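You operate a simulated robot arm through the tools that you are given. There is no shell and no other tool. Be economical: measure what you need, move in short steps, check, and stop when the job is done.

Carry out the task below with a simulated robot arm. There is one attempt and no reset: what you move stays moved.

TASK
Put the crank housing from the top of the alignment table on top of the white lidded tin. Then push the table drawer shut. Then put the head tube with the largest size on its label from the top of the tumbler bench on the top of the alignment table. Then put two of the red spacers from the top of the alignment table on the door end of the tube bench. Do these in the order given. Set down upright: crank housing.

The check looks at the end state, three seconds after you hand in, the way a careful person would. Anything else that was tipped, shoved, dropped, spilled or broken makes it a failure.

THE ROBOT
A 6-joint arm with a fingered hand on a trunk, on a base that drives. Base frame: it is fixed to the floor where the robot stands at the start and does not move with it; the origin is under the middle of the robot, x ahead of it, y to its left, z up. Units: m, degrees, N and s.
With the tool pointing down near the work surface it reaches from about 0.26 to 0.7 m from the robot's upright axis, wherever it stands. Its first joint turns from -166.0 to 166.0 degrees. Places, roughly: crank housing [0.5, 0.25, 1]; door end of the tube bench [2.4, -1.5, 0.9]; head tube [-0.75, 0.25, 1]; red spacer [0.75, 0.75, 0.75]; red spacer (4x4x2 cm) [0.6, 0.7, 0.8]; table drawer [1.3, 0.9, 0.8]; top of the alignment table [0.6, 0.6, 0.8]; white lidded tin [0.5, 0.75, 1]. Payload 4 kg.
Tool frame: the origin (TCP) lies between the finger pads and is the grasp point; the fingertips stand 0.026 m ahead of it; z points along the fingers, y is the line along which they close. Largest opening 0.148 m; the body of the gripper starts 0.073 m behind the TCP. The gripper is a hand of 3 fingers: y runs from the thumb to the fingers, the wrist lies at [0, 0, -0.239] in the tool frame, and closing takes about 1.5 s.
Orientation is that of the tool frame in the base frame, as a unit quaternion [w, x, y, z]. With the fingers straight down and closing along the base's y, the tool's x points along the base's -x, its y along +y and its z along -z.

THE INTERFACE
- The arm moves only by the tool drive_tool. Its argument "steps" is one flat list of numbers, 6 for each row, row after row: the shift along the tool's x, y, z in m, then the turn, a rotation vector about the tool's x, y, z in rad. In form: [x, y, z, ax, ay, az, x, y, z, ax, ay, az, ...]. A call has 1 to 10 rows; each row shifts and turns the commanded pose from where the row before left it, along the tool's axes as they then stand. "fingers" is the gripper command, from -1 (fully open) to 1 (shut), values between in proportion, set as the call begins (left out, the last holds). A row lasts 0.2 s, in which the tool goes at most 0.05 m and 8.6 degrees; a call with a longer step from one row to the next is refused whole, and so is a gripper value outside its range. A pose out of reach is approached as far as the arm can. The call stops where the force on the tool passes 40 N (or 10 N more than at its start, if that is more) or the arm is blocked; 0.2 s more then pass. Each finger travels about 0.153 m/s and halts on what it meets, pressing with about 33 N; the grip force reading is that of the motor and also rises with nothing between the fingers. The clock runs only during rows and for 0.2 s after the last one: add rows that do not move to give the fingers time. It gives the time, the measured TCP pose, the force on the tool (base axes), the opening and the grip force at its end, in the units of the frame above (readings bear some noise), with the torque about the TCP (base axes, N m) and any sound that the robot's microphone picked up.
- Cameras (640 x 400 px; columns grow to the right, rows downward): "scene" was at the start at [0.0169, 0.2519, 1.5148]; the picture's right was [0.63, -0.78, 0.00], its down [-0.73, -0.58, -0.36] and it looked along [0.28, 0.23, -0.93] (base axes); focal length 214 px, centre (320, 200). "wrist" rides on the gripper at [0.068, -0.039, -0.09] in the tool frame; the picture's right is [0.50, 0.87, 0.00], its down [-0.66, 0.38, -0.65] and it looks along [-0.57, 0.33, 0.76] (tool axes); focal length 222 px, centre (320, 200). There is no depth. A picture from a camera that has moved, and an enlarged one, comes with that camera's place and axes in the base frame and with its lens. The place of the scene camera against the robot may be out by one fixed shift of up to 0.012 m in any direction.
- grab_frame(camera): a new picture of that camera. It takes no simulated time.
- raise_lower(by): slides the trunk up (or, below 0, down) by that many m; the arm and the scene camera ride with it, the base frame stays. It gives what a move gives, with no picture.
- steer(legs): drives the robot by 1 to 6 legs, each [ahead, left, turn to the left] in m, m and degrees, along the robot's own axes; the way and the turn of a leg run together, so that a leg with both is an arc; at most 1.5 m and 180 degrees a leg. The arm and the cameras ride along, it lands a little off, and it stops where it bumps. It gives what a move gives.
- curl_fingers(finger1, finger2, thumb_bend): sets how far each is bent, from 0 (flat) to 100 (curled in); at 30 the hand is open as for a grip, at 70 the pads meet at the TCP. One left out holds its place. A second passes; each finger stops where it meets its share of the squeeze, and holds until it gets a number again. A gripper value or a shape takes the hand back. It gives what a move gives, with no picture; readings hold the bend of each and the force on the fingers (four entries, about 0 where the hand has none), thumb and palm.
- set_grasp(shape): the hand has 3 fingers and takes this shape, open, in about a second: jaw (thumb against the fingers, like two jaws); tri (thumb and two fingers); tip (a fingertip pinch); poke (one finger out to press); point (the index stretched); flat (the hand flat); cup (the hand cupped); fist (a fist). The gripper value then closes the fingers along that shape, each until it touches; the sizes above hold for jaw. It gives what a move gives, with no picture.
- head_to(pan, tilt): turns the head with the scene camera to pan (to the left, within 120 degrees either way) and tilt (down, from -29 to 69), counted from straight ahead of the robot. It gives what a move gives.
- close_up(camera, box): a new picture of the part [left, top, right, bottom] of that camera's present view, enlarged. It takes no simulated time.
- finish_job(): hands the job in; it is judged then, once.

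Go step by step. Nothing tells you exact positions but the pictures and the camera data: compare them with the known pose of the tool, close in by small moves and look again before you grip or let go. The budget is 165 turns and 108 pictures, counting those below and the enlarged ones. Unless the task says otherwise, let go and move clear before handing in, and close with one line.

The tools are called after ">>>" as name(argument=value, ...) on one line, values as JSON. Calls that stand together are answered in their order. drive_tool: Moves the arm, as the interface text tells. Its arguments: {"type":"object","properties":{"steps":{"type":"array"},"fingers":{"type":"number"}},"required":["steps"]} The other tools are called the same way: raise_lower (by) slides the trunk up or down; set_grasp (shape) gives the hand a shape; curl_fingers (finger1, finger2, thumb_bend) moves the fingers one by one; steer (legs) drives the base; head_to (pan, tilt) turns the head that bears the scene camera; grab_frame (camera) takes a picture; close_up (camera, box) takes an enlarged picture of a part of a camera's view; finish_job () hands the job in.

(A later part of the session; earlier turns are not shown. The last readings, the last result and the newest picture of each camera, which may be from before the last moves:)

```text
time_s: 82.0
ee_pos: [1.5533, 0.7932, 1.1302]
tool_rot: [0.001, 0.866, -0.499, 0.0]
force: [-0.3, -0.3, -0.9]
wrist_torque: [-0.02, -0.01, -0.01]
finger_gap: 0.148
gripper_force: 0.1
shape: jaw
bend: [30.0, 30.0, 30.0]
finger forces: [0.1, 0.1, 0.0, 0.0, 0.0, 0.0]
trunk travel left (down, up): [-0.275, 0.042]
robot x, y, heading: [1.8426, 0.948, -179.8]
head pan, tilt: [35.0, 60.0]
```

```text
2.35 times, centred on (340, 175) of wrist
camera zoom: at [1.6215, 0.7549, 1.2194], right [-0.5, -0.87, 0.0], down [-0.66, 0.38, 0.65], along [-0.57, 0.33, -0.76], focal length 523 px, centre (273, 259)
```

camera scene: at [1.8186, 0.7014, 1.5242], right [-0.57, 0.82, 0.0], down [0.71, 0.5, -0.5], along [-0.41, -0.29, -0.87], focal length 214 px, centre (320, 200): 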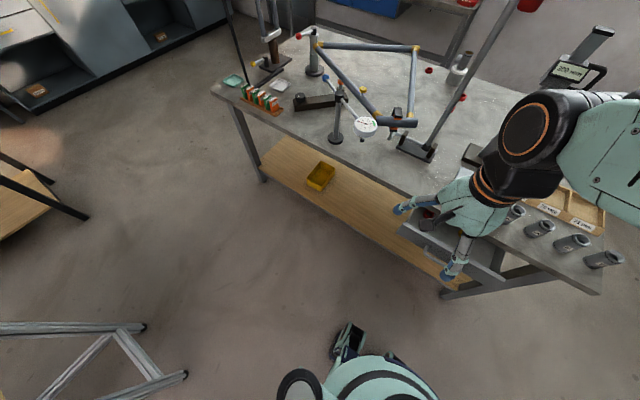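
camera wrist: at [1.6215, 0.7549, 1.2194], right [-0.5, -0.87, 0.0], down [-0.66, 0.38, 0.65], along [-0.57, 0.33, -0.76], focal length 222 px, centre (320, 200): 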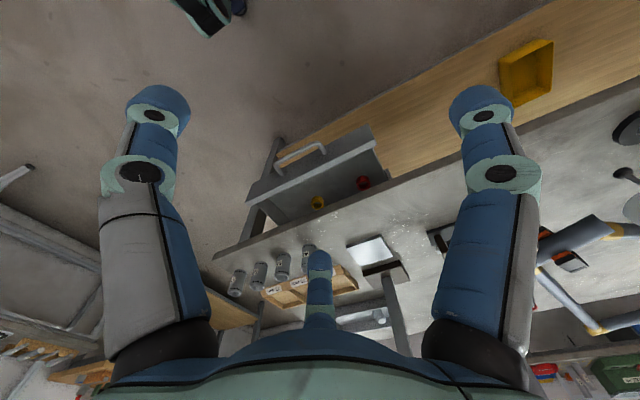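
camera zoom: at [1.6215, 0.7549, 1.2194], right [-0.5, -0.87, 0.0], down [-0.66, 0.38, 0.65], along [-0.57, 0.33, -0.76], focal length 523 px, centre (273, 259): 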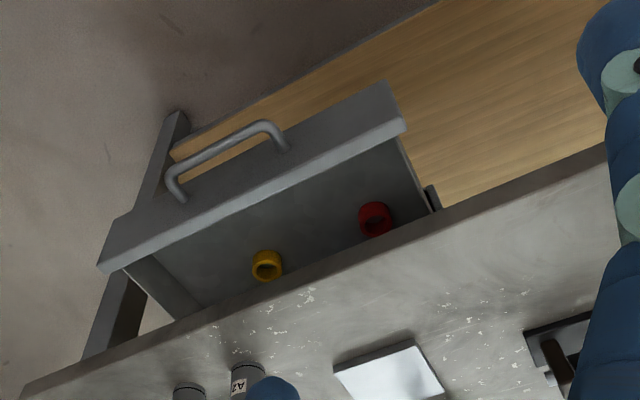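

Drawer front face is at x≈1.395, y 0.76–1.09, z 0.73–0.79, with a handle centred near y 0.935. I close the fingers, tilt the hand so the palm leans away from the table, and line up.

>>> drive_tool(steps=[0, 0, 0, -0.1058, -0.0611, 0, 0, 0, 0, -0.1058, -0.0611, 0, 0, 0, 0, -0.1058, -0.0611, 0, 0, 0, 0, -0.1058, -0.0611, 0, 0, 0, 0, -0.1058, -0.0611, 0, -0.041, -0.0237, 0, 0, 0, 0, -0.041, -0.0237, 0, 0, 0, 0, -0.041, -0.0237, 0, 0, 0, 0, -0.0164, 0.0284, 0.023, 0, 0, 0], fingers=1)

>>> drive_tool(steps=[0.01435, -0.02485, 0.04095, 0, 0, 0, 0.01435, -0.02485, 0.04095, 0, 0, 0, 0.01435, -0.02485, 0.04095, 0, 0, 0, 0.01435, -0.02485, 0.04095, 0, 0, 0, 0.01435, -0.02485, 0.04095, 0, 0, 0, 0.01435, -0.02485, 0.04095, 0, 0, 0])

>>> grab_frame(camera="scene")

>>> grab_frame(camera="wrist")

```text
time_s: 84.0
ee_pos: [1.5031, 0.934, 1.1385]
tool_rot: [0.15, 0.826, -0.476, -0.26]
force: [-1.0, 0.5, 0.5]
wrist_torque: [-0.03, -0.01, -0.03]
finger_gap: 0.0001
gripper_force: 33.2
shape: jaw
bend: [70.0, 70.0, 70.0]
finger forces: [0.0, 0.0, 0.1, 0.1, 0.0, 0.0]
out of reach, approached as far as the arm can: row 7, 8
trunk travel left (down, up): [-0.275, 0.042]
robot x, y, heading: [1.8421, 0.9415, -179.8]
head pan, tilt: [35.0, 60.0]
```

```text
time_s: 85.4
ee_pos: [1.4635, 0.9384, 1.0133]
tool_rot: [0.135, 0.824, -0.483, -0.264]
force: [-0.7, -0.5, -0.6]
wrist_torque: [0.01, -0.04, -0.04]
finger_gap: 0.0
gripper_force: 32.5
shape: jaw
bend: [70.0, 70.0, 70.0]
finger forces: [0.0, 0.0, 0.0, 0.0, 0.0, 0.1]
out of reach, approached as far as the arm can: row 1, 2, 3, 4, 5, 6
trunk travel left (down, up): [-0.275, 0.042]
robot x, y, heading: [1.8423, 0.943, -179.8]
head pan, tilt: [35.0, 60.0]
```

```text
73 pictures are left
camera scene: at [1.8156, 0.7012, 1.5241], right [-0.57, 0.82, 0.0], down [0.71, 0.5, -0.5], along [-0.41, -0.29, -0.87], focal length 214 px, centre (320, 200)
```

scene: 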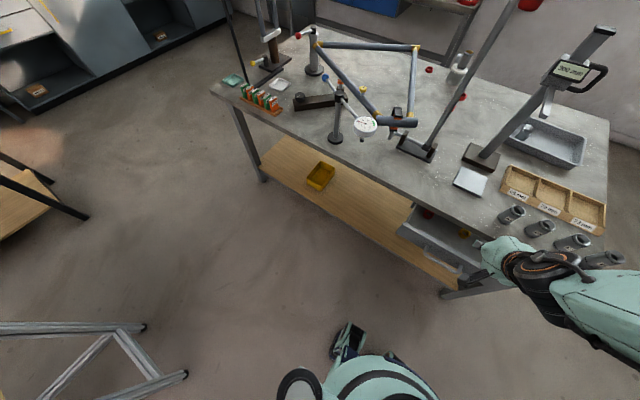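

```text
72 pictures are left
camera wrist: at [1.5699, 0.8963, 1.0486], right [-0.43, -0.86, 0.26], down [-0.16, 0.36, 0.92], along [-0.89, 0.35, -0.3], focal length 222 px, centre (320, 200)
```

wrist: 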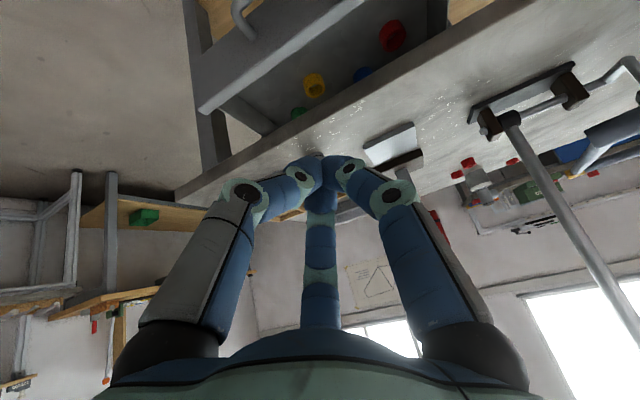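

The pose was too close to the robot's axis. I back the robot up 0.22 m and try again from there.

>>> steer(legs=[[-0.22, 0, 0]])

>>> drive_tool(steps=[0, 0, 0, 0, 0, 0])

```text
time_s: 87.1
ee_pos: [1.683, 0.9394, 1.0151]
tool_rot: [0.136, 0.825, -0.481, -0.265]
force: [-0.3, -0.8, -0.1]
wrist_torque: [0.04, 0.01, 0.02]
finger_gap: 0.0
gripper_force: 32.5
shape: jaw
bend: [70.0, 70.0, 70.0]
finger forces: [0.0, 0.0, 0.0, 0.1, 0.0, 0.0]
trunk travel left (down, up): [-0.275, 0.042]
robot x, y, heading: [2.0606, 0.9421, -179.7]
head pan, tilt: [35.0, 60.0]
```

```text
time_s: 87.5
ee_pos: [1.6829, 0.9393, 1.0152]
tool_rot: [0.136, 0.825, -0.48, -0.265]
force: [0.7, 0.8, -0.5]
wrist_torque: [-0.01, 0.02, 0.02]
finger_gap: 0.0
gripper_force: 32.8
shape: jaw
bend: [70.0, 70.0, 70.0]
finger forces: [0.0, 0.0, 0.0, 0.0, 0.0, 0.1]
trunk travel left (down, up): [-0.275, 0.042]
robot x, y, heading: [2.0608, 0.9405, -179.7]
head pan, tilt: [35.0, 60.0]
```

>>> drive_tool(steps=[-0.0164, 0.0284, 0.023, 0, 0, 0, -0.0164, 0.0284, 0.023, 0, 0, 0, -0.0164, 0.0284, 0.023, 0, 0, 0, -0.0164, 0.0284, 0.023, 0, 0, 0, 0.0135, -0.0234, 0.0385, 0, 0, 0, 0.0135, -0.0234, 0.0385, 0, 0, 0, 0.0135, -0.0234, 0.0385, 0, 0, 0, 0.0135, -0.0234, 0.0385, 0, 0, 0])

>>> grab_frame(camera="scene")

>>> grab_frame(camera="wrist")

```text
time_s: 89.3
ee_pos: [1.5182, 0.936, 0.8642]
tool_rot: [0.128, 0.825, -0.482, -0.267]
force: [-1.0, 0.3, 0.0]
wrist_torque: [-0.04, 0.03, -0.02]
finger_gap: 0.0
gripper_force: 33.3
shape: jaw
bend: [70.0, 70.0, 70.0]
finger forces: [0.0, 0.0, 0.0, 0.0, 0.0, 0.0]
out of reach, approached as far as the arm can: row 5, 6, 7, 8
trunk travel left (down, up): [-0.275, 0.042]
robot x, y, heading: [2.0618, 0.9423, -179.8]
head pan, tilt: [35.0, 60.0]
```

```text
71 pictures are left
camera scene: at [2.0356, 0.7016, 1.5241], right [-0.57, 0.82, 0.0], down [0.71, 0.5, -0.5], along [-0.41, -0.29, -0.87], focal length 214 px, centre (320, 200)
```

scene: 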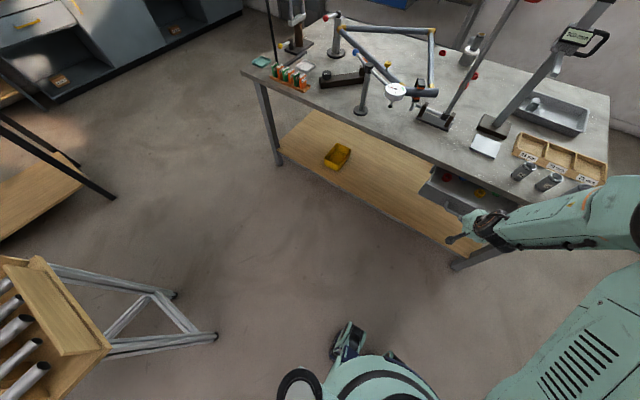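

```text
70 pictures are left
camera wrist: at [1.624, 0.8931, 0.8984], right [-0.43, -0.87, 0.25], down [-0.16, 0.35, 0.92], along [-0.89, 0.36, -0.29], focal length 222 px, centre (320, 200)
```

wrist: 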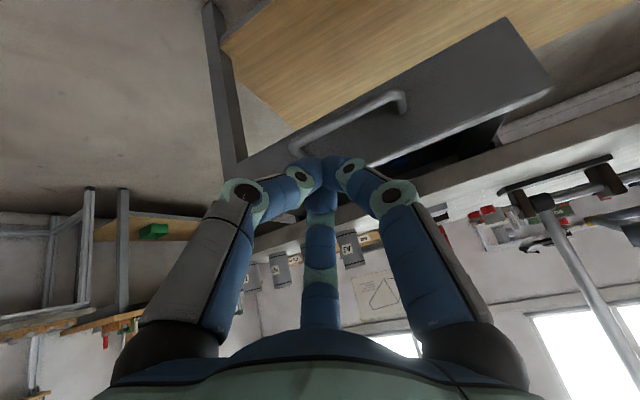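

Lowering the trunk will bring the fingers to handle height (TCP z ≈ 0.78) without changing the pose.

>>> raise_lower(by=-0.087)

>>> grab_frame(camera="wrist")

>>> close_up(camera="scene", box=[400, 110, 600, 270])

```text
time_s: 90.5
ee_pos: [1.5184, 0.9367, 0.7784]
tool_rot: [0.132, 0.825, -0.481, -0.266]
force: [0.2, 0.1, 0.7]
wrist_torque: [0.04, 0.02, -0.03]
finger_gap: 0.0001
gripper_force: 32.8
shape: jaw
bend: [70.0, 70.0, 70.0]
finger forces: [0.1, 0.0, 0.0, 0.1, 0.0, 0.1]
trunk travel left (down, up): [-0.188, 0.129]
robot x, y, heading: [2.0612, 0.9449, -180.1]
head pan, tilt: [35.0, 60.0]
```

```text
69 pictures are left
camera wrist: at [1.6242, 0.8933, 0.8131], right [-0.43, -0.87, 0.25], down [-0.16, 0.35, 0.92], along [-0.89, 0.35, -0.29], focal length 222 px, centre (320, 200)
```

wrist: 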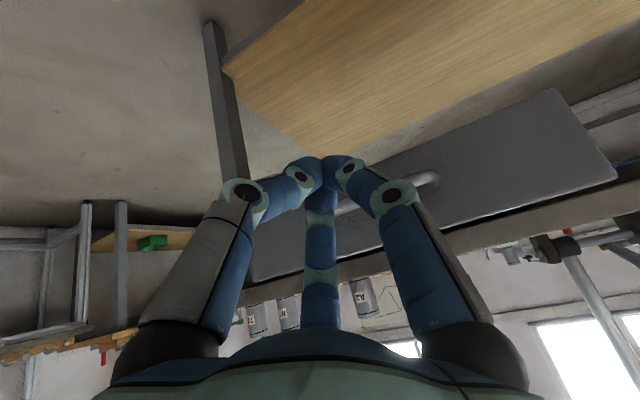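

```text
2.50 times, centred on (500, 190) of scene
camera zoom: at [2.0315, 0.7017, 1.4355], right [-0.57, 0.82, 0.0], down [0.71, 0.5, -0.5], along [-0.41, -0.29, -0.87], focal length 536 px, centre (-130, 225)
```

zoom: 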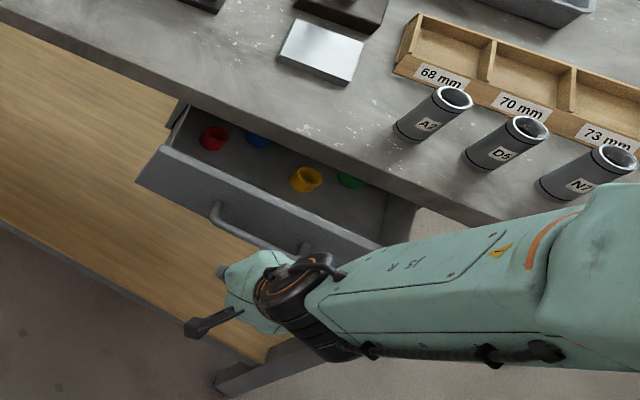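

Fingertips are level with the handle. I push toward −x in steps.

>>> drive_tool(steps=[-0.0119, 0.0217, 0.017, 0, 0, 0, -0.0119, 0.0217, 0.017, 0, 0, 0, -0.0079, 0.0145, 0.0113, 0, 0, 0, -0.0079, 0.0145, 0.0113, 0, 0, 0, -0.0079, 0.0145, 0.0113, 0, 0, 0, -0.0079, 0.0145, 0.0113, 0, 0, 0])

>>> close_up(camera="scene", box=[400, 110, 600, 270])

```text
time_s: 91.9
ee_pos: [1.3769, 0.9352, 0.7791]
tool_rot: [0.132, 0.825, -0.481, -0.266]
force: [0.5, -0.4, 0.2]
wrist_torque: [-0.02, 0.0, -0.04]
finger_gap: 0.0001
gripper_force: 33.2
shape: jaw
bend: [70.0, 70.0, 70.0]
finger forces: [0.0, 0.0, 0.0, 0.1, 0.1, 0.1]
trunk travel left (down, up): [-0.188, 0.129]
robot x, y, heading: [2.065, 0.9439, -179.7]
head pan, tilt: [35.0, 60.0]
```

```text
2.50 times, centred on (500, 190) of scene
camera zoom: at [2.0312, 0.7017, 1.4355], right [-0.57, 0.82, 0.0], down [0.71, 0.5, -0.5], along [-0.41, -0.29, -0.87], focal length 536 px, centre (-130, 225)
```

zoom: 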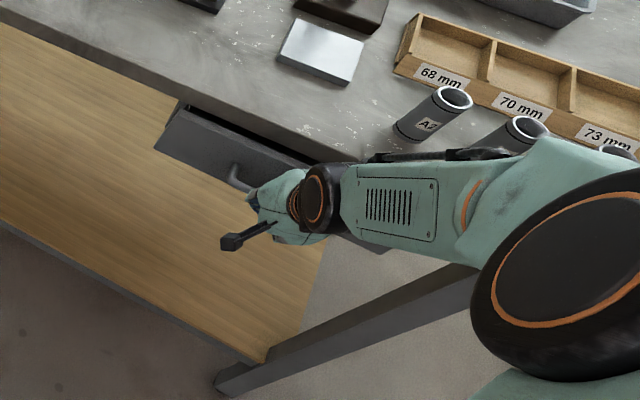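

The drawer slides easily. I keep pushing until it stops.

>>> drive_tool(steps=[-0.0079, 0.0145, 0.0113, 0, 0, 0, -0.0079, 0.0145, 0.0113, 0, 0, 0, -0.004, 0.0072, 0.0057, 0, 0, 0, -0.004, 0.0072, 0.0057, 0, 0, 0, -0.004, 0.0072, 0.0057, 0, 0, 0, -0.004, 0.0072, 0.0057, 0, 0, 0, -0.004, 0.0072, 0.0057, 0, 0, 0])

>>> close_up(camera="scene", box=[400, 110, 600, 270])

```text
time_s: 92.8
ee_pos: [1.3318, 0.935, 0.776]
tool_rot: [0.128, 0.826, -0.483, -0.261]
force: [23.8, -1.1, 4.1]
wrist_torque: [0.03, -0.22, -0.11]
finger_gap: 0.0
gripper_force: 32.5
shape: jaw
bend: [70.0, 70.0, 70.0]
finger forces: [0.0, 0.1, 0.0, 0.0, 0.1, 0.0]
trunk travel left (down, up): [-0.188, 0.129]
robot x, y, heading: [2.0629, 0.9447, -180.0]
head pan, tilt: [35.0, 60.0]
stopped in row 4: the force on the tool passed its limit at 52 N (the readings are from after the stop); the commanded pose is now the measured one
```

```text
2.50 times, centred on (500, 190) of scene
camera zoom: at [2.0361, 0.7017, 1.4357], right [-0.58, 0.82, 0.0], down [0.71, 0.5, -0.5], along [-0.41, -0.29, -0.87], focal length 536 px, centre (-130, 225)
```

zoom: 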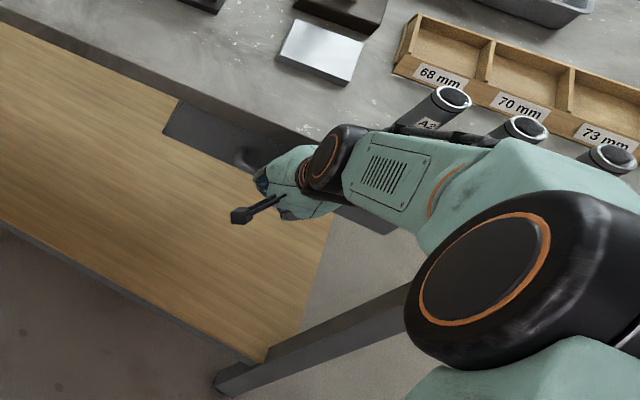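

The push met a hard stop and the front panel looks flush. I back off and verify.

>>> drive_tool(steps=[0.0079, -0.0145, -0.0113, 0, 0, 0, 0.0158, -0.029, -0.0226, 0, 0, 0, 0.0158, -0.029, -0.0226, 0, 0, 0, 0.0158, -0.029, -0.0226, 0, 0, 0, 0.0158, -0.029, -0.0226, 0, 0, 0])

>>> grab_frame(camera="wrist")

>>> close_up(camera="scene", box=[400, 110, 600, 270])

```text
time_s: 94.0
ee_pos: [1.5093, 0.9376, 0.7772]
tool_rot: [0.131, 0.822, -0.488, -0.262]
force: [-0.4, -0.1, 0.9]
wrist_torque: [0.05, -0.04, -0.04]
finger_gap: 0.0
gripper_force: 33.1
shape: jaw
bend: [70.0, 70.0, 70.0]
finger forces: [0.0, 0.0, 0.0, 0.2, 0.0, 0.0]
trunk travel left (down, up): [-0.188, 0.129]
robot x, y, heading: [2.0602, 0.9451, -180.2]
head pan, tilt: [35.0, 60.0]
```

```text
65 pictures are left
camera wrist: at [1.6152, 0.8925, 0.8142], right [-0.44, -0.86, 0.25], down [-0.17, 0.36, 0.92], along [-0.88, 0.37, -0.3], focal length 222 px, centre (320, 200)
```

wrist: 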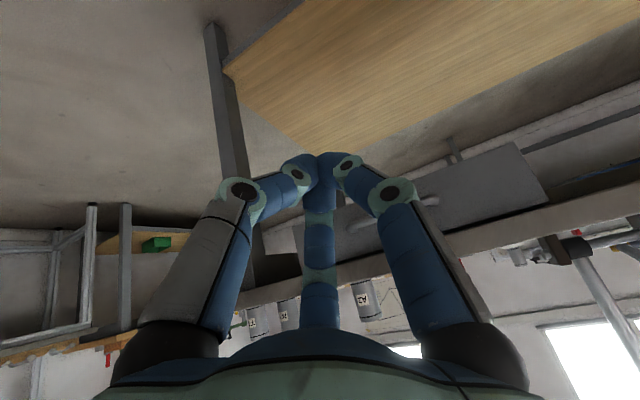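

```text
2.50 times, centred on (500, 190) of scene
camera zoom: at [2.0331, 0.7016, 1.4356], right [-0.58, 0.82, 0.0], down [0.71, 0.5, -0.5], along [-0.41, -0.29, -0.87], focal length 536 px, centre (-130, 225)
```

zoom: 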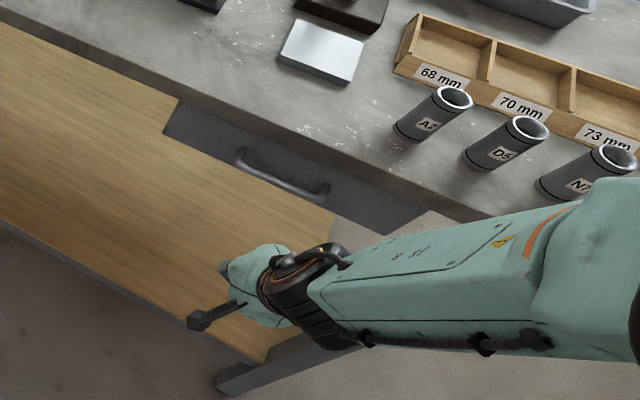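

The drawer is shut flush. I raise the trunk again, bring the hand upright, lift it and retract it for driving.

>>> raise_lower(by=0.087)

>>> drive_tool(steps=[0, 0, 0, 0.1058, 0.0611, 0, 0, 0, 0, 0.1058, 0.0611, 0, 0, 0, 0, 0.1058, 0.0611, 0, 0, 0, 0, 0.1058, 0.0611, 0, 0, 0, 0, 0.1058, 0.0611, 0, 0, 0, -0.045, 0, 0, 0, 0, 0, -0.045, 0, 0, 0, 0, 0, -0.045, 0, 0, 0, 0, 0, -0.045, 0, 0, 0, 0, 0, -0.045, 0, 0, 0], fingers=-1)

>>> drive_tool(steps=[0.025, -0.043, 0, 0, 0, 0, 0.025, -0.043, 0, 0, 0, 0, 0.025, -0.043, 0, 0, 0, 0, 0.025, -0.043, 0, 0, 0, 0])

>>> head_to(pan=100, tilt=30)

>>> grab_frame(camera="scene")

```text
time_s: 95.2
ee_pos: [1.5082, 0.9348, 0.8643]
tool_rot: [0.129, 0.826, -0.482, -0.263]
force: [0.4, 0.2, -0.4]
wrist_torque: [0.0, -0.02, -0.01]
finger_gap: 0.0001
gripper_force: 32.7
shape: jaw
bend: [70.0, 70.0, 70.0]
finger forces: [0.0, 0.0, 0.0, 0.1, 0.0, 0.1]
trunk travel left (down, up): [-0.275, 0.042]
robot x, y, heading: [2.0597, 0.9465, -179.8]
head pan, tilt: [35.0, 60.0]
```

```text
time_s: 97.4
ee_pos: [1.5885, 0.928, 1.0749]
tool_rot: [0.038, 0.836, -0.507, -0.206]
force: [0.3, 0.3, -0.3]
wrist_torque: [0.01, 0.01, 0.0]
finger_gap: 0.1479
gripper_force: 0.1
shape: jaw
bend: [30.0, 30.0, 30.0]
finger forces: [0.0, 0.1, 0.0, 0.0, 0.0, 0.0]
out of reach, approached as far as the arm can: row 1, 2, 3, 4, 5
trunk travel left (down, up): [-0.275, 0.042]
robot x, y, heading: [2.0634, 0.9472, -180.0]
head pan, tilt: [35.0, 60.0]
```

```text
time_s: 98.4
ee_pos: [1.7408, 0.9228, 1.0077]
tool_rot: [0.037, 0.836, -0.507, -0.205]
force: [0.0, 0.5, 0.2]
wrist_torque: [-0.01, -0.04, -0.01]
finger_gap: 0.1479
gripper_force: 0.1
shape: jaw
bend: [30.0, 30.0, 30.0]
finger forces: [0.1, 0.1, 0.0, 0.1, 0.0, 0.0]
out of reach, approached as far as the arm can: row 4
trunk travel left (down, up): [-0.275, 0.042]
robot x, y, heading: [2.0635, 0.9421, -180.0]
head pan, tilt: [35.0, 60.0]
```

```text
time_s: 99.8
ee_pos: [1.7406, 0.9226, 1.0087]
tool_rot: [0.037, 0.836, -0.507, -0.205]
force: [-0.3, -0.4, -0.7]
wrist_torque: [0.04, 0.01, -0.02]
finger_gap: 0.1479
gripper_force: 0.2
shape: jaw
bend: [30.0, 30.0, 30.0]
finger forces: [0.0, 0.0, 0.0, 0.0, 0.1, 0.1]
trunk travel left (down, up): [-0.275, 0.042]
robot x, y, heading: [2.0595, 0.9426, -179.9]
head pan, tilt: [100.0, 30.0]
```

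```text
63 pictures are left
camera scene: at [2.1075, 0.651, 1.5662], right [-0.98, -0.17, 0.0], down [-0.09, 0.49, -0.87], along [0.15, -0.85, -0.5], focal length 214 px, centre (320, 200)
```

scene: 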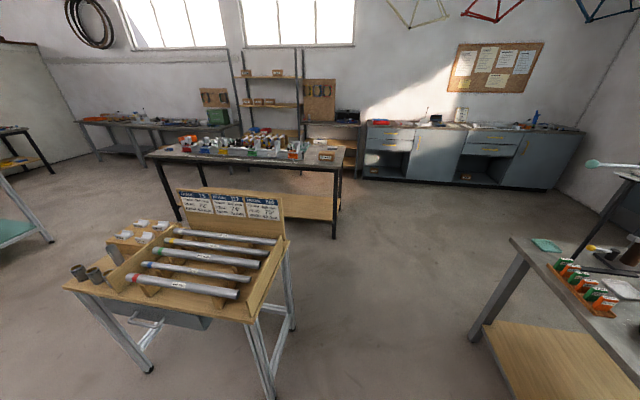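

The hand is still tilted about 24°; I correct that and lift. The tube bench is the long one ahead-right with its door end at its right end in this view.

>>> drive_tool(steps=[0, 0, 0, 0.0924, 0.1046, 0, 0, 0, 0, 0.0924, 0.1046, 0, 0, 0, 0, 0.0924, 0.1046, 0, 0, 0, -0.045, 0, 0, 0, 0, 0, -0.045, 0, 0, 0, 0, 0, -0.045, 0, 0, 0])

>>> close_up(camera="scene", box=[140, 110, 380, 250])

```text
time_s: 101.2
ee_pos: [1.7414, 0.9236, 1.1456]
tool_rot: [0.001, 0.855, -0.519, -0.002]
force: [0.6, 0.0, 1.0]
wrist_torque: [-0.01, 0.03, 0.03]
finger_gap: 0.1483
gripper_force: 0.0
shape: jaw
bend: [30.0, 30.0, 30.0]
finger forces: [0.0, 0.1, 0.0, 0.1, 0.0, 0.1]
trunk travel left (down, up): [-0.275, 0.042]
robot x, y, heading: [2.0606, 0.9408, -179.9]
head pan, tilt: [100.0, 30.0]
```

```text
2.67 times, centred on (260, 180) of scene
camera zoom: at [2.1085, 0.651, 1.5662], right [-0.98, -0.18, 0.0], down [-0.09, 0.49, -0.87], along [0.15, -0.85, -0.5], focal length 572 px, centre (480, 253)
```

zoom: 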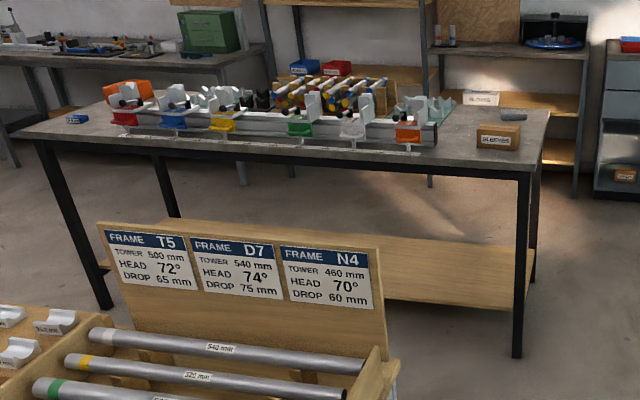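

Now I drive back around the table end, keeping heading 180°, which faces the tumbler bench.

>>> steer(legs=[[0, -1.1, 0], [1.5, 0, 0], [0.55, 0, 0], [0, 1.4, 0]])

>>> head_to(pan=30, tilt=45)

>>> grab_frame(camera="scene")

```text
time_s: 133.0
ee_pos: [-0.3239, 0.6335, 1.1437]
tool_rot: [0.001, 0.852, -0.523, -0.001]
force: [-0.5, -0.2, -0.1]
wrist_torque: [-0.02, 0.0, 0.04]
finger_gap: 0.1479
gripper_force: 0.1
shape: jaw
bend: [30.0, 30.0, 30.0]
finger forces: [0.1, 0.1, 0.1, 0.0, 0.0, 0.0]
trunk travel left (down, up): [-0.275, 0.042]
robot x, y, heading: [-0.0016, 0.647, 179.5]
head pan, tilt: [100.0, 30.0]
```

```text
time_s: 134.4
ee_pos: [-0.3243, 0.6348, 1.1444]
tool_rot: [0.002, 0.853, -0.523, -0.002]
force: [-0.5, 0.2, 0.8]
wrist_torque: [0.01, -0.04, -0.01]
finger_gap: 0.1478
gripper_force: 0.0
shape: jaw
bend: [30.0, 30.0, 30.0]
finger forces: [0.0, 0.0, 0.1, 0.0, 0.0, 0.1]
trunk travel left (down, up): [-0.275, 0.042]
robot x, y, heading: [-0.0014, 0.6521, 179.5]
head pan, tilt: [30.0, 45.0]
```

```text
61 pictures are left
camera scene: at [-0.0456, 0.4069, 1.5436], right [-0.49, 0.87, 0.0], down [0.61, 0.35, -0.71], along [-0.61, -0.35, -0.71], focal length 214 px, centre (320, 200)
```

scene: 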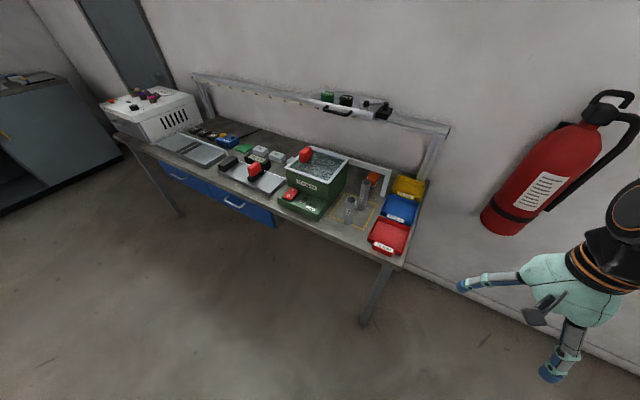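

I see the tumbler bench with head tubes in a yellow-taped area. I enlarge.

>>> close_up(camera="scene", box=[310, 150, 430, 260])

>>> close_up(camera="scene", box=[200, 80, 440, 240])

```text
3.64 times, centred on (370, 205) of scene
camera zoom: at [-0.0456, 0.4069, 1.5436], right [-0.49, 0.87, 0.0], down [0.61, 0.35, -0.71], along [-0.61, -0.35, -0.71], focal length 780 px, centre (138, 182)
```

zoom: 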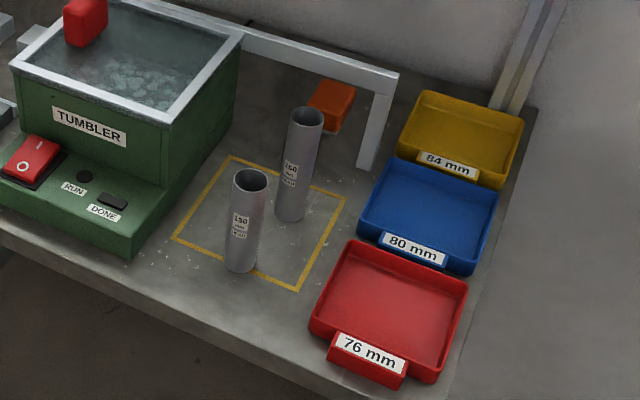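

```text
2.50 times, centred on (320, 160) of scene
camera zoom: at [-0.0456, 0.4069, 1.5436], right [-0.49, 0.87, 0.0], down [0.61, 0.35, -0.71], along [-0.61, -0.35, -0.71], focal length 536 px, centre (320, 300)
```

zoom: 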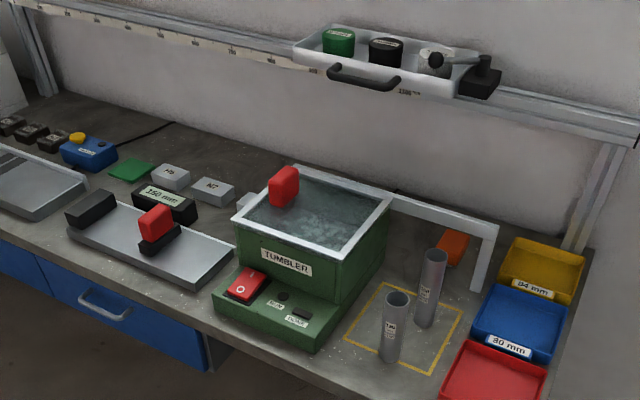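

Two head tubes stand in the taped square. I drive closer and read the labels.

>>> steer(legs=[[0, 0.33, 0], [0.12, 0, 0]])

>>> grab_frame(camera="wrist")

>>> head_to(pan=15, tilt=55)

>>> grab_frame(camera="scene")

```text
time_s: 138.7
ee_pos: [-0.4483, 0.3078, 1.1435]
tool_rot: [0.001, 0.851, -0.524, -0.002]
force: [0.1, -0.1, -0.2]
wrist_torque: [-0.03, -0.03, 0.02]
finger_gap: 0.1477
gripper_force: 0.0
shape: jaw
bend: [30.0, 30.0, 30.0]
finger forces: [0.0, 0.0, 0.1, 0.0, 0.0, 0.1]
trunk travel left (down, up): [-0.275, 0.042]
robot x, y, heading: [-0.124, 0.3233, 179.2]
head pan, tilt: [30.0, 45.0]
```

```text
58 pictures are left
camera wrist: at [-0.3823, 0.2647, 1.2333], right [-0.55, -0.84, 0.0], down [-0.63, 0.42, 0.66], along [-0.55, 0.36, -0.75], focal length 222 px, centre (320, 200)
```

wrist: 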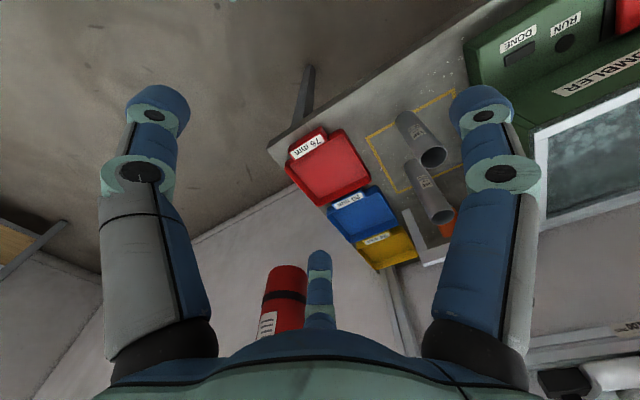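

```text
time_s: 139.5
ee_pos: [-0.4471, 0.3077, 1.1442]
tool_rot: [0.001, 0.851, -0.525, -0.002]
force: [0.2, -0.8, 0.1]
wrist_torque: [-0.02, -0.02, 0.01]
finger_gap: 0.1482
gripper_force: 0.1
shape: jaw
bend: [30.0, 30.0, 30.0]
finger forces: [0.0, 0.0, 0.1, 0.0, 0.0, 0.0]
trunk travel left (down, up): [-0.275, 0.042]
robot x, y, heading: [-0.1266, 0.3238, 179.3]
head pan, tilt: [15.0, 55.0]
```

```text
57 pictures are left
camera scene: at [-0.1685, 0.1014, 1.5302], right [-0.25, 0.97, 0.0], down [0.79, 0.2, -0.57], along [-0.56, -0.14, -0.82], focal length 214 px, centre (320, 200)
```

scene: 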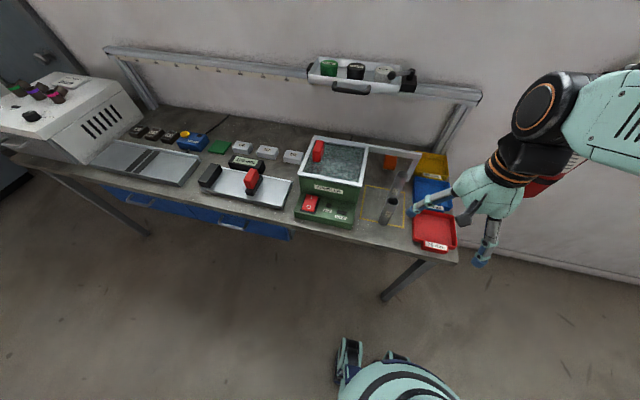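

Close-ups of the two tube labels from both cameras.

>>> close_up(camera="wrist", box=[380, 95, 480, 235])

>>> close_up(camera="scene", box=[360, 140, 430, 240])

```text
2.86 times, centred on (430, 165) of wrist
camera zoom: at [-0.3814, 0.2646, 1.2336], right [-0.55, -0.84, 0.0], down [-0.63, 0.42, 0.66], along [-0.55, 0.36, -0.75], focal length 635 px, centre (6, 300)
```

zoom: 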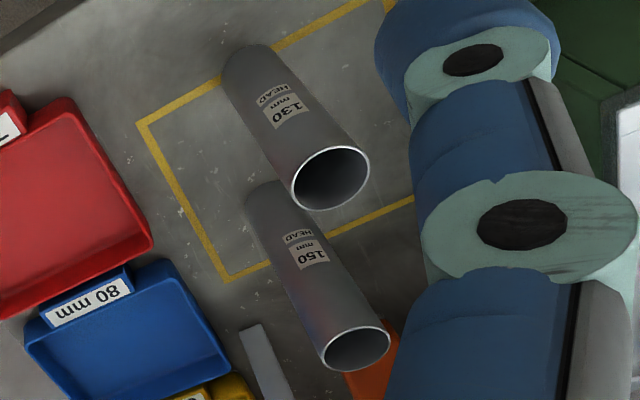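

```text
4.00 times, centred on (395, 190) of scene
camera zoom: at [-0.1685, 0.1014, 1.5302], right [-0.25, 0.97, 0.0], down [0.79, 0.2, -0.57], along [-0.56, -0.14, -0.82], focal length 858 px, centre (20, 240)
```

zoom: 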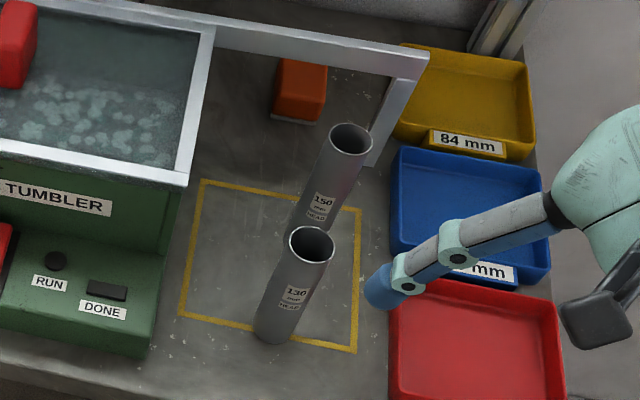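

Labels read 130 mm and 150 mm, so I want the far one (150), about (−0.69, 0.24). I turn the hand so a gap faces the 130 tube, half-close the fingers, and move above it.

>>> drive_tool(steps=[0, 0, 0, 0, 0, -0.1233, 0, 0, 0, 0, 0, -0.1233, 0, 0, 0, 0, 0, -0.1233, -0.0264, 0.0414, 0, 0, 0, 0, -0.0264, 0.0414, 0, 0, 0, 0, -0.0264, 0.0414, 0, 0, 0, 0, -0.0264, 0.0414, 0, 0, 0, 0, -0.0264, 0.0414, 0, 0, 0, 0], fingers=-0.2)

>>> grab_frame(camera="wrist")

>>> grab_frame(camera="scene")

```text
time_s: 141.3
ee_pos: [-0.6849, 0.2419, 1.1439]
tool_rot: [-0.001, 0.933, -0.36, -0.002]
force: [0.4, -0.5, -0.2]
wrist_torque: [0.01, -0.01, 0.0]
finger_gap: 0.0892
gripper_force: 0.1
shape: jaw
bend: [32.0, 32.0, 70.0]
finger forces: [0.0, 0.1, 0.0, 0.0, 0.1, 0.0]
trunk travel left (down, up): [-0.275, 0.042]
robot x, y, heading: [-0.1259, 0.3213, 179.4]
head pan, tilt: [15.0, 55.0]
```

```text
54 pictures are left
camera wrist: at [-0.6085, 0.2257, 1.2339], right [-0.21, -0.98, 0.0], down [-0.74, 0.16, 0.66], along [-0.64, 0.14, -0.76], focal length 222 px, centre (320, 200)
```

wrist: 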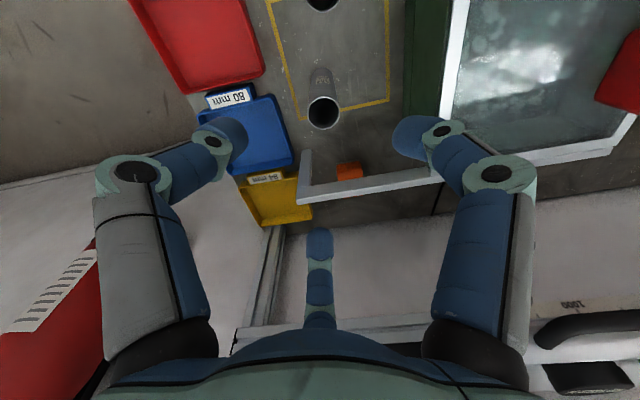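

```text
53 pictures are left
camera scene: at [-0.1706, 0.1011, 1.5301], right [-0.25, 0.97, 0.0], down [0.79, 0.2, -0.57], along [-0.55, -0.14, -0.82], focal length 214 px, centre (320, 200)
```

scene: 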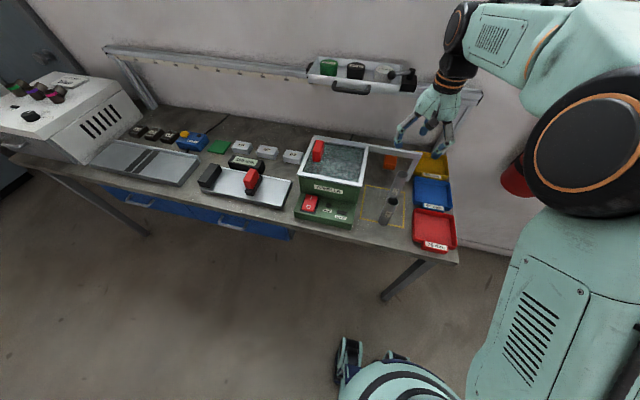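

Triangulated: 150 tube top at (−0.690, 0.2405, 0.995). I descend around its top end.

>>> drive_tool(steps=[-0.0027, 0.0044, 0.03, 0, 0, 0, 0, 0, 0.045, 0, 0, 0, 0, 0, 0.035, 0, 0, 0])

>>> grab_frame(camera="wrist")

>>> close_up(camera="scene", box=[350, 80, 470, 220])

```text
time_s: 142.1
ee_pos: [-0.69, 0.2409, 1.0353]
tool_rot: [0.0, 0.933, -0.359, -0.002]
force: [0.3, 1.1, -0.3]
wrist_torque: [0.01, 0.01, 0.03]
finger_gap: 0.0889
gripper_force: 0.1
shape: jaw
bend: [32.0, 32.0, 70.0]
finger forces: [0.1, 0.0, 0.1, 0.0, 0.0, 0.0]
trunk travel left (down, up): [-0.275, 0.042]
robot x, y, heading: [-0.1237, 0.3222, 179.3]
head pan, tilt: [15.0, 55.0]
```

```text
52 pictures are left
camera wrist: at [-0.6136, 0.2237, 1.1249], right [-0.21, -0.98, 0.0], down [-0.74, 0.16, 0.66], along [-0.64, 0.14, -0.75], focal length 222 px, centre (320, 200)
```

wrist: 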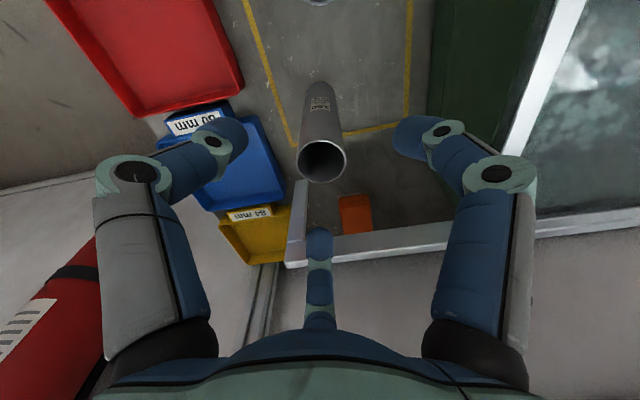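

```text
2.86 times, centred on (410, 150) of scene
camera zoom: at [-0.1693, 0.1014, 1.5302], right [-0.25, 0.97, 0.0], down [0.79, 0.2, -0.57], along [-0.56, -0.14, -0.82], focal length 613 px, centre (63, 343)
```

zoom: 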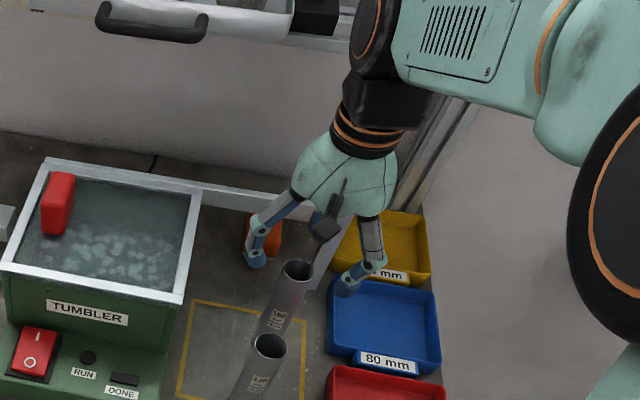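

Centred; clear of the tumbler and bracket. I go down the rest and grip.

>>> drive_tool(steps=[0, 0, 0.035, 0, 0, 0, 0, 0, 0.032, 0, 0, 0])

>>> drive_tool(steps=[0, 0, 0, 0, 0, 0, 0, 0, 0, 0, 0, 0, 0, 0, 0, 0, 0, 0, 0, 0, 0, 0, 0, 0, 0, 0, 0, 0, 0, 0, 0, 0, 0, 0, 0, 0], fingers=1)

>>> grab_frame(camera="wrist")

```text
time_s: 142.7
ee_pos: [-0.6895, 0.2414, 0.9681]
tool_rot: [0.001, 0.933, -0.359, -0.002]
force: [-0.6, -0.3, -0.2]
wrist_torque: [0.0, -0.01, 0.01]
finger_gap: 0.0896
gripper_force: 0.1
shape: jaw
bend: [32.0, 32.0, 70.0]
finger forces: [0.0, 0.1, 0.1, 0.0, 0.1, 0.0]
trunk travel left (down, up): [-0.275, 0.042]
robot x, y, heading: [-0.1188, 0.3199, 179.1]
head pan, tilt: [15.0, 55.0]
```

```text
time_s: 144.1
ee_pos: [-0.6902, 0.2404, 0.9681]
tool_rot: [0.001, 0.933, -0.359, -0.001]
force: [-0.2, -0.4, -0.8]
wrist_torque: [-0.01, 0.0, 0.01]
finger_gap: 0.0277
gripper_force: 32.8
shape: jaw
bend: [75.0, 77.0, 70.0]
finger forces: [30.6, 27.1, 0.2, 0.1, 29.4, 0.1]
trunk travel left (down, up): [-0.275, 0.042]
robot x, y, heading: [-0.1251, 0.3184, 179.4]
head pan, tilt: [15.0, 55.0]
```

```text
50 pictures are left
camera wrist: at [-0.6139, 0.2237, 1.0579], right [-0.21, -0.98, 0.0], down [-0.74, 0.16, 0.66], along [-0.64, 0.14, -0.75], focal length 222 px, centre (320, 200)
```

wrist: 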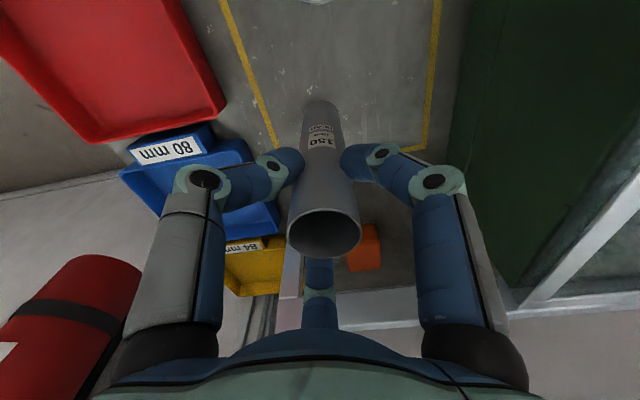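

Gripped the 150 tube. I lift well clear, then retract toward the robot.

>>> drive_tool(steps=[0, 0, -0.02, 0, 0, 0, 0, 0, -0.04, 0, 0, 0, 0, 0, -0.04, 0, 0, 0, 0, 0, -0.04, 0, 0, 0, 0, 0, -0.04, 0, 0, 0, 0, 0, -0.04, 0, 0, 0])

>>> drive_tool(steps=[0.0244, -0.0356, 0, 0, 0, 0, 0.0244, -0.0356, 0, 0, 0, 0, 0.0244, -0.0356, 0, 0, 0, 0, 0.0244, -0.0356, 0, 0, 0, 0, 0.0244, -0.0356, 0, 0, 0, 0])

>>> grab_frame(camera="scene")

```text
time_s: 145.5
ee_pos: [-0.6902, 0.2406, 1.1898]
tool_rot: [0.0, 0.933, -0.359, -0.002]
force: [0.9, -0.6, -1.5]
wrist_torque: [0.0, -0.01, -0.02]
finger_gap: 0.0276
gripper_force: 33.2
shape: jaw
bend: [75.0, 77.0, 70.0]
finger forces: [30.7, 27.1, 0.1, 0.0, 29.2, 0.0]
trunk travel left (down, up): [-0.275, 0.042]
robot x, y, heading: [-0.121, 0.323, 179.4]
head pan, tilt: [15.0, 55.0]
```

```text
time_s: 146.7
ee_pos: [-0.4768, 0.2918, 1.1868]
tool_rot: [0.001, 0.933, -0.359, -0.003]
force: [0.1, -0.3, -2.2]
wrist_torque: [-0.01, 0.02, -0.02]
finger_gap: 0.0273
gripper_force: 33.0
shape: jaw
bend: [75.0, 77.0, 70.0]
finger forces: [30.8, 27.2, 0.0, 0.1, 29.3, 0.0]
trunk travel left (down, up): [-0.275, 0.042]
robot x, y, heading: [-0.1243, 0.3243, 179.4]
head pan, tilt: [15.0, 55.0]
```

```text
49 pictures are left
camera scene: at [-0.1671, 0.1017, 1.5302], right [-0.25, 0.97, 0.0], down [0.79, 0.2, -0.57], along [-0.56, -0.14, -0.82], focal length 214 px, centre (320, 200)
```

scene: 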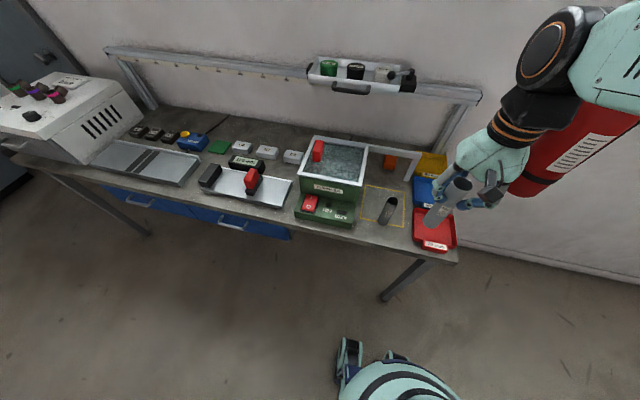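

I back up 0.12 m and turn to face the alignment table.

>>> steer(legs=[[-0.12, 0, 0], [0, 0, -179.4]])

>>> head_to(pan=25, tilt=60)

>>> grab_frame(camera="scene")

>>> grab_frame(camera="wrist")

```text
time_s: 155.2
ee_pos: [0.3473, 0.3704, 1.1878]
tool_rot: [0.003, 0.336, 0.942, 0.001]
force: [-0.3, -0.1, -1.8]
wrist_torque: [0.0, 0.01, -0.01]
finger_gap: 0.0272
gripper_force: 33.1
shape: jaw
bend: [75.0, 77.0, 70.0]
finger forces: [30.7, 27.1, 0.0, 0.0, 28.7, 0.1]
trunk travel left (down, up): [-0.275, 0.042]
robot x, y, heading: [-0.0041, 0.323, 2.5]
head pan, tilt: [15.0, 55.0]
```

```text
time_s: 155.9
ee_pos: [0.3475, 0.3706, 1.1864]
tool_rot: [0.003, 0.335, 0.942, 0.0]
force: [-0.2, -1.0, -0.7]
wrist_torque: [0.01, -0.01, 0.0]
finger_gap: 0.0275
gripper_force: 33.0
shape: jaw
bend: [75.0, 77.0, 70.0]
finger forces: [30.6, 27.1, 0.0, 0.0, 28.8, 0.1]
trunk travel left (down, up): [-0.275, 0.042]
robot x, y, heading: [-0.0092, 0.3264, 2.0]
head pan, tilt: [25.0, 60.0]
```

```text
48 pictures are left
camera scene: at [0.0196, 0.5674, 1.5242], right [0.46, -0.89, 0.0], down [-0.77, -0.4, -0.5], along [0.44, 0.23, -0.87], focal length 214 px, centre (320, 200)
```

scene: 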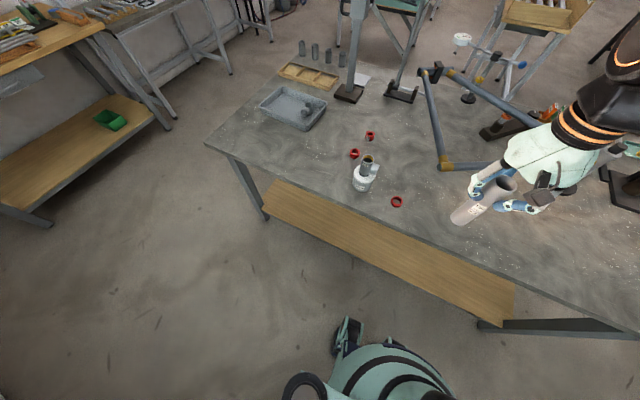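

```text
47 pictures are left
camera wrist: at [0.27, 0.3833, 1.2763], right [0.16, 0.99, 0.0], down [0.74, -0.12, 0.66], along [0.65, -0.1, -0.75], focal length 222 px, centre (320, 200)
```

wrist: 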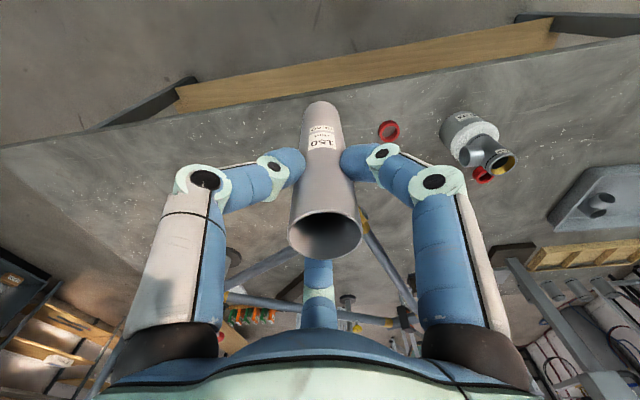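

Everything still stands. I place the tube on the free table area around (0.54, 0.22): move over and lower.

>>> drive_tool(steps=[-0.0485, 0.001, 0, 0, 0, 0, -0.0485, 0.001, 0, 0, 0, 0, -0.0485, 0.001, 0, 0, 0, 0, -0.0485, 0.001, 0, 0, 0, 0, -0.0485, 0.001, 0, 0, 0, 0, 0, 0, 0.045, 0, 0, 0, 0, 0, 0.045, 0, 0, 0, 0, 0, 0.045, 0, 0, 0, 0, 0, 0.045, 0, 0, 0, 0, 0, 0.024, 0, 0, 0])

>>> close_up(camera="scene", box=[400, 100, 600, 260])

```text
time_s: 158.1
ee_pos: [0.5387, 0.2217, 0.9822]
tool_rot: [0.003, 0.335, 0.942, 0.001]
force: [0.2, 0.4, -1.5]
wrist_torque: [-0.04, 0.03, -0.03]
finger_gap: 0.0271
gripper_force: 32.6
shape: jaw
bend: [75.0, 77.0, 70.0]
finger forces: [30.8, 27.3, 0.1, 0.0, 28.5, 0.0]
trunk travel left (down, up): [-0.275, 0.042]
robot x, y, heading: [-0.0057, 0.3224, 2.3]
head pan, tilt: [25.0, 60.0]
```

```text
2.50 times, centred on (500, 180) of scene
camera zoom: at [0.0199, 0.5674, 1.5242], right [0.46, -0.89, 0.0], down [-0.77, -0.4, -0.5], along [0.44, 0.23, -0.87], focal length 536 px, centre (-130, 250)
```

zoom: 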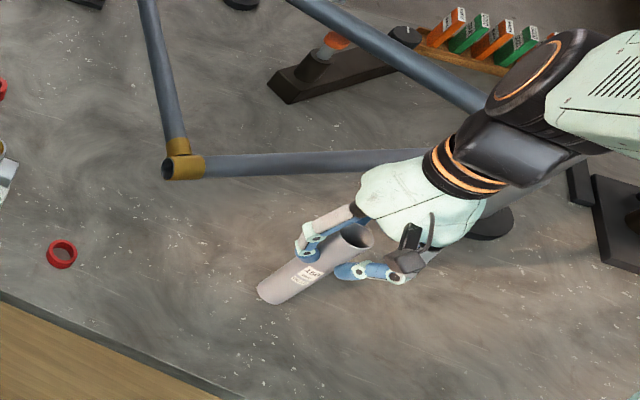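

Now fine lowering to contact.

>>> drive_tool(steps=[0, 0, 0.007, 0, 0, 0, 0, 0, 0.004, 0, 0, 0, 0, 0, 0, 0, 0, 0])

>>> drive_tool(steps=[0, 0, 0.003, 0, 0, 0, 0, 0, 0.003, 0, 0, 0, 0, 0, 0, 0, 0, 0])

>>> drive_tool(steps=[0, 0, 0.002, 0, 0, 0, 0, 0, 0.002, 0, 0, 0, 0, 0, 0, 0, 0, 0])

```text
time_s: 158.9
ee_pos: [0.5392, 0.2199, 0.9723]
tool_rot: [0.002, 0.336, 0.942, 0.001]
force: [0.5, 1.5, -2.1]
wrist_torque: [0.02, 0.05, -0.05]
finger_gap: 0.0272
gripper_force: 33.2
shape: jaw
bend: [75.0, 77.0, 70.0]
finger forces: [30.8, 27.3, 0.0, 0.0, 28.6, 0.1]
trunk travel left (down, up): [-0.275, 0.042]
robot x, y, heading: [-0.001, 0.3253, 1.9]
head pan, tilt: [25.0, 60.0]
```

```text
time_s: 159.7
ee_pos: [0.5396, 0.2219, 0.9672]
tool_rot: [0.002, 0.335, 0.942, 0.001]
force: [0.1, -0.1, 4.5]
wrist_torque: [0.0, 0.04, -0.02]
finger_gap: 0.0271
gripper_force: 32.8
shape: jaw
bend: [75.0, 77.0, 70.0]
finger forces: [31.2, 28.1, 0.0, 0.1, 29.4, 0.0]
trunk travel left (down, up): [-0.275, 0.042]
robot x, y, heading: [-0.0042, 0.3201, 2.5]
head pan, tilt: [25.0, 60.0]
```

```text
time_s: 160.5
ee_pos: [0.5401, 0.22, 0.9661]
tool_rot: [0.006, 0.335, 0.942, 0.001]
force: [2.6, -4.3, 31.5]
wrist_torque: [-0.09, -0.06, 0.08]
finger_gap: 0.0282
gripper_force: 33.1
shape: jaw
bend: [76.0, 77.0, 71.0]
finger forces: [36.1, 33.6, 0.0, 0.1, 36.7, 0.1]
trunk travel left (down, up): [-0.275, 0.042]
robot x, y, heading: [-0.0025, 0.3207, 2.3]
head pan, tilt: [25.0, 60.0]
```

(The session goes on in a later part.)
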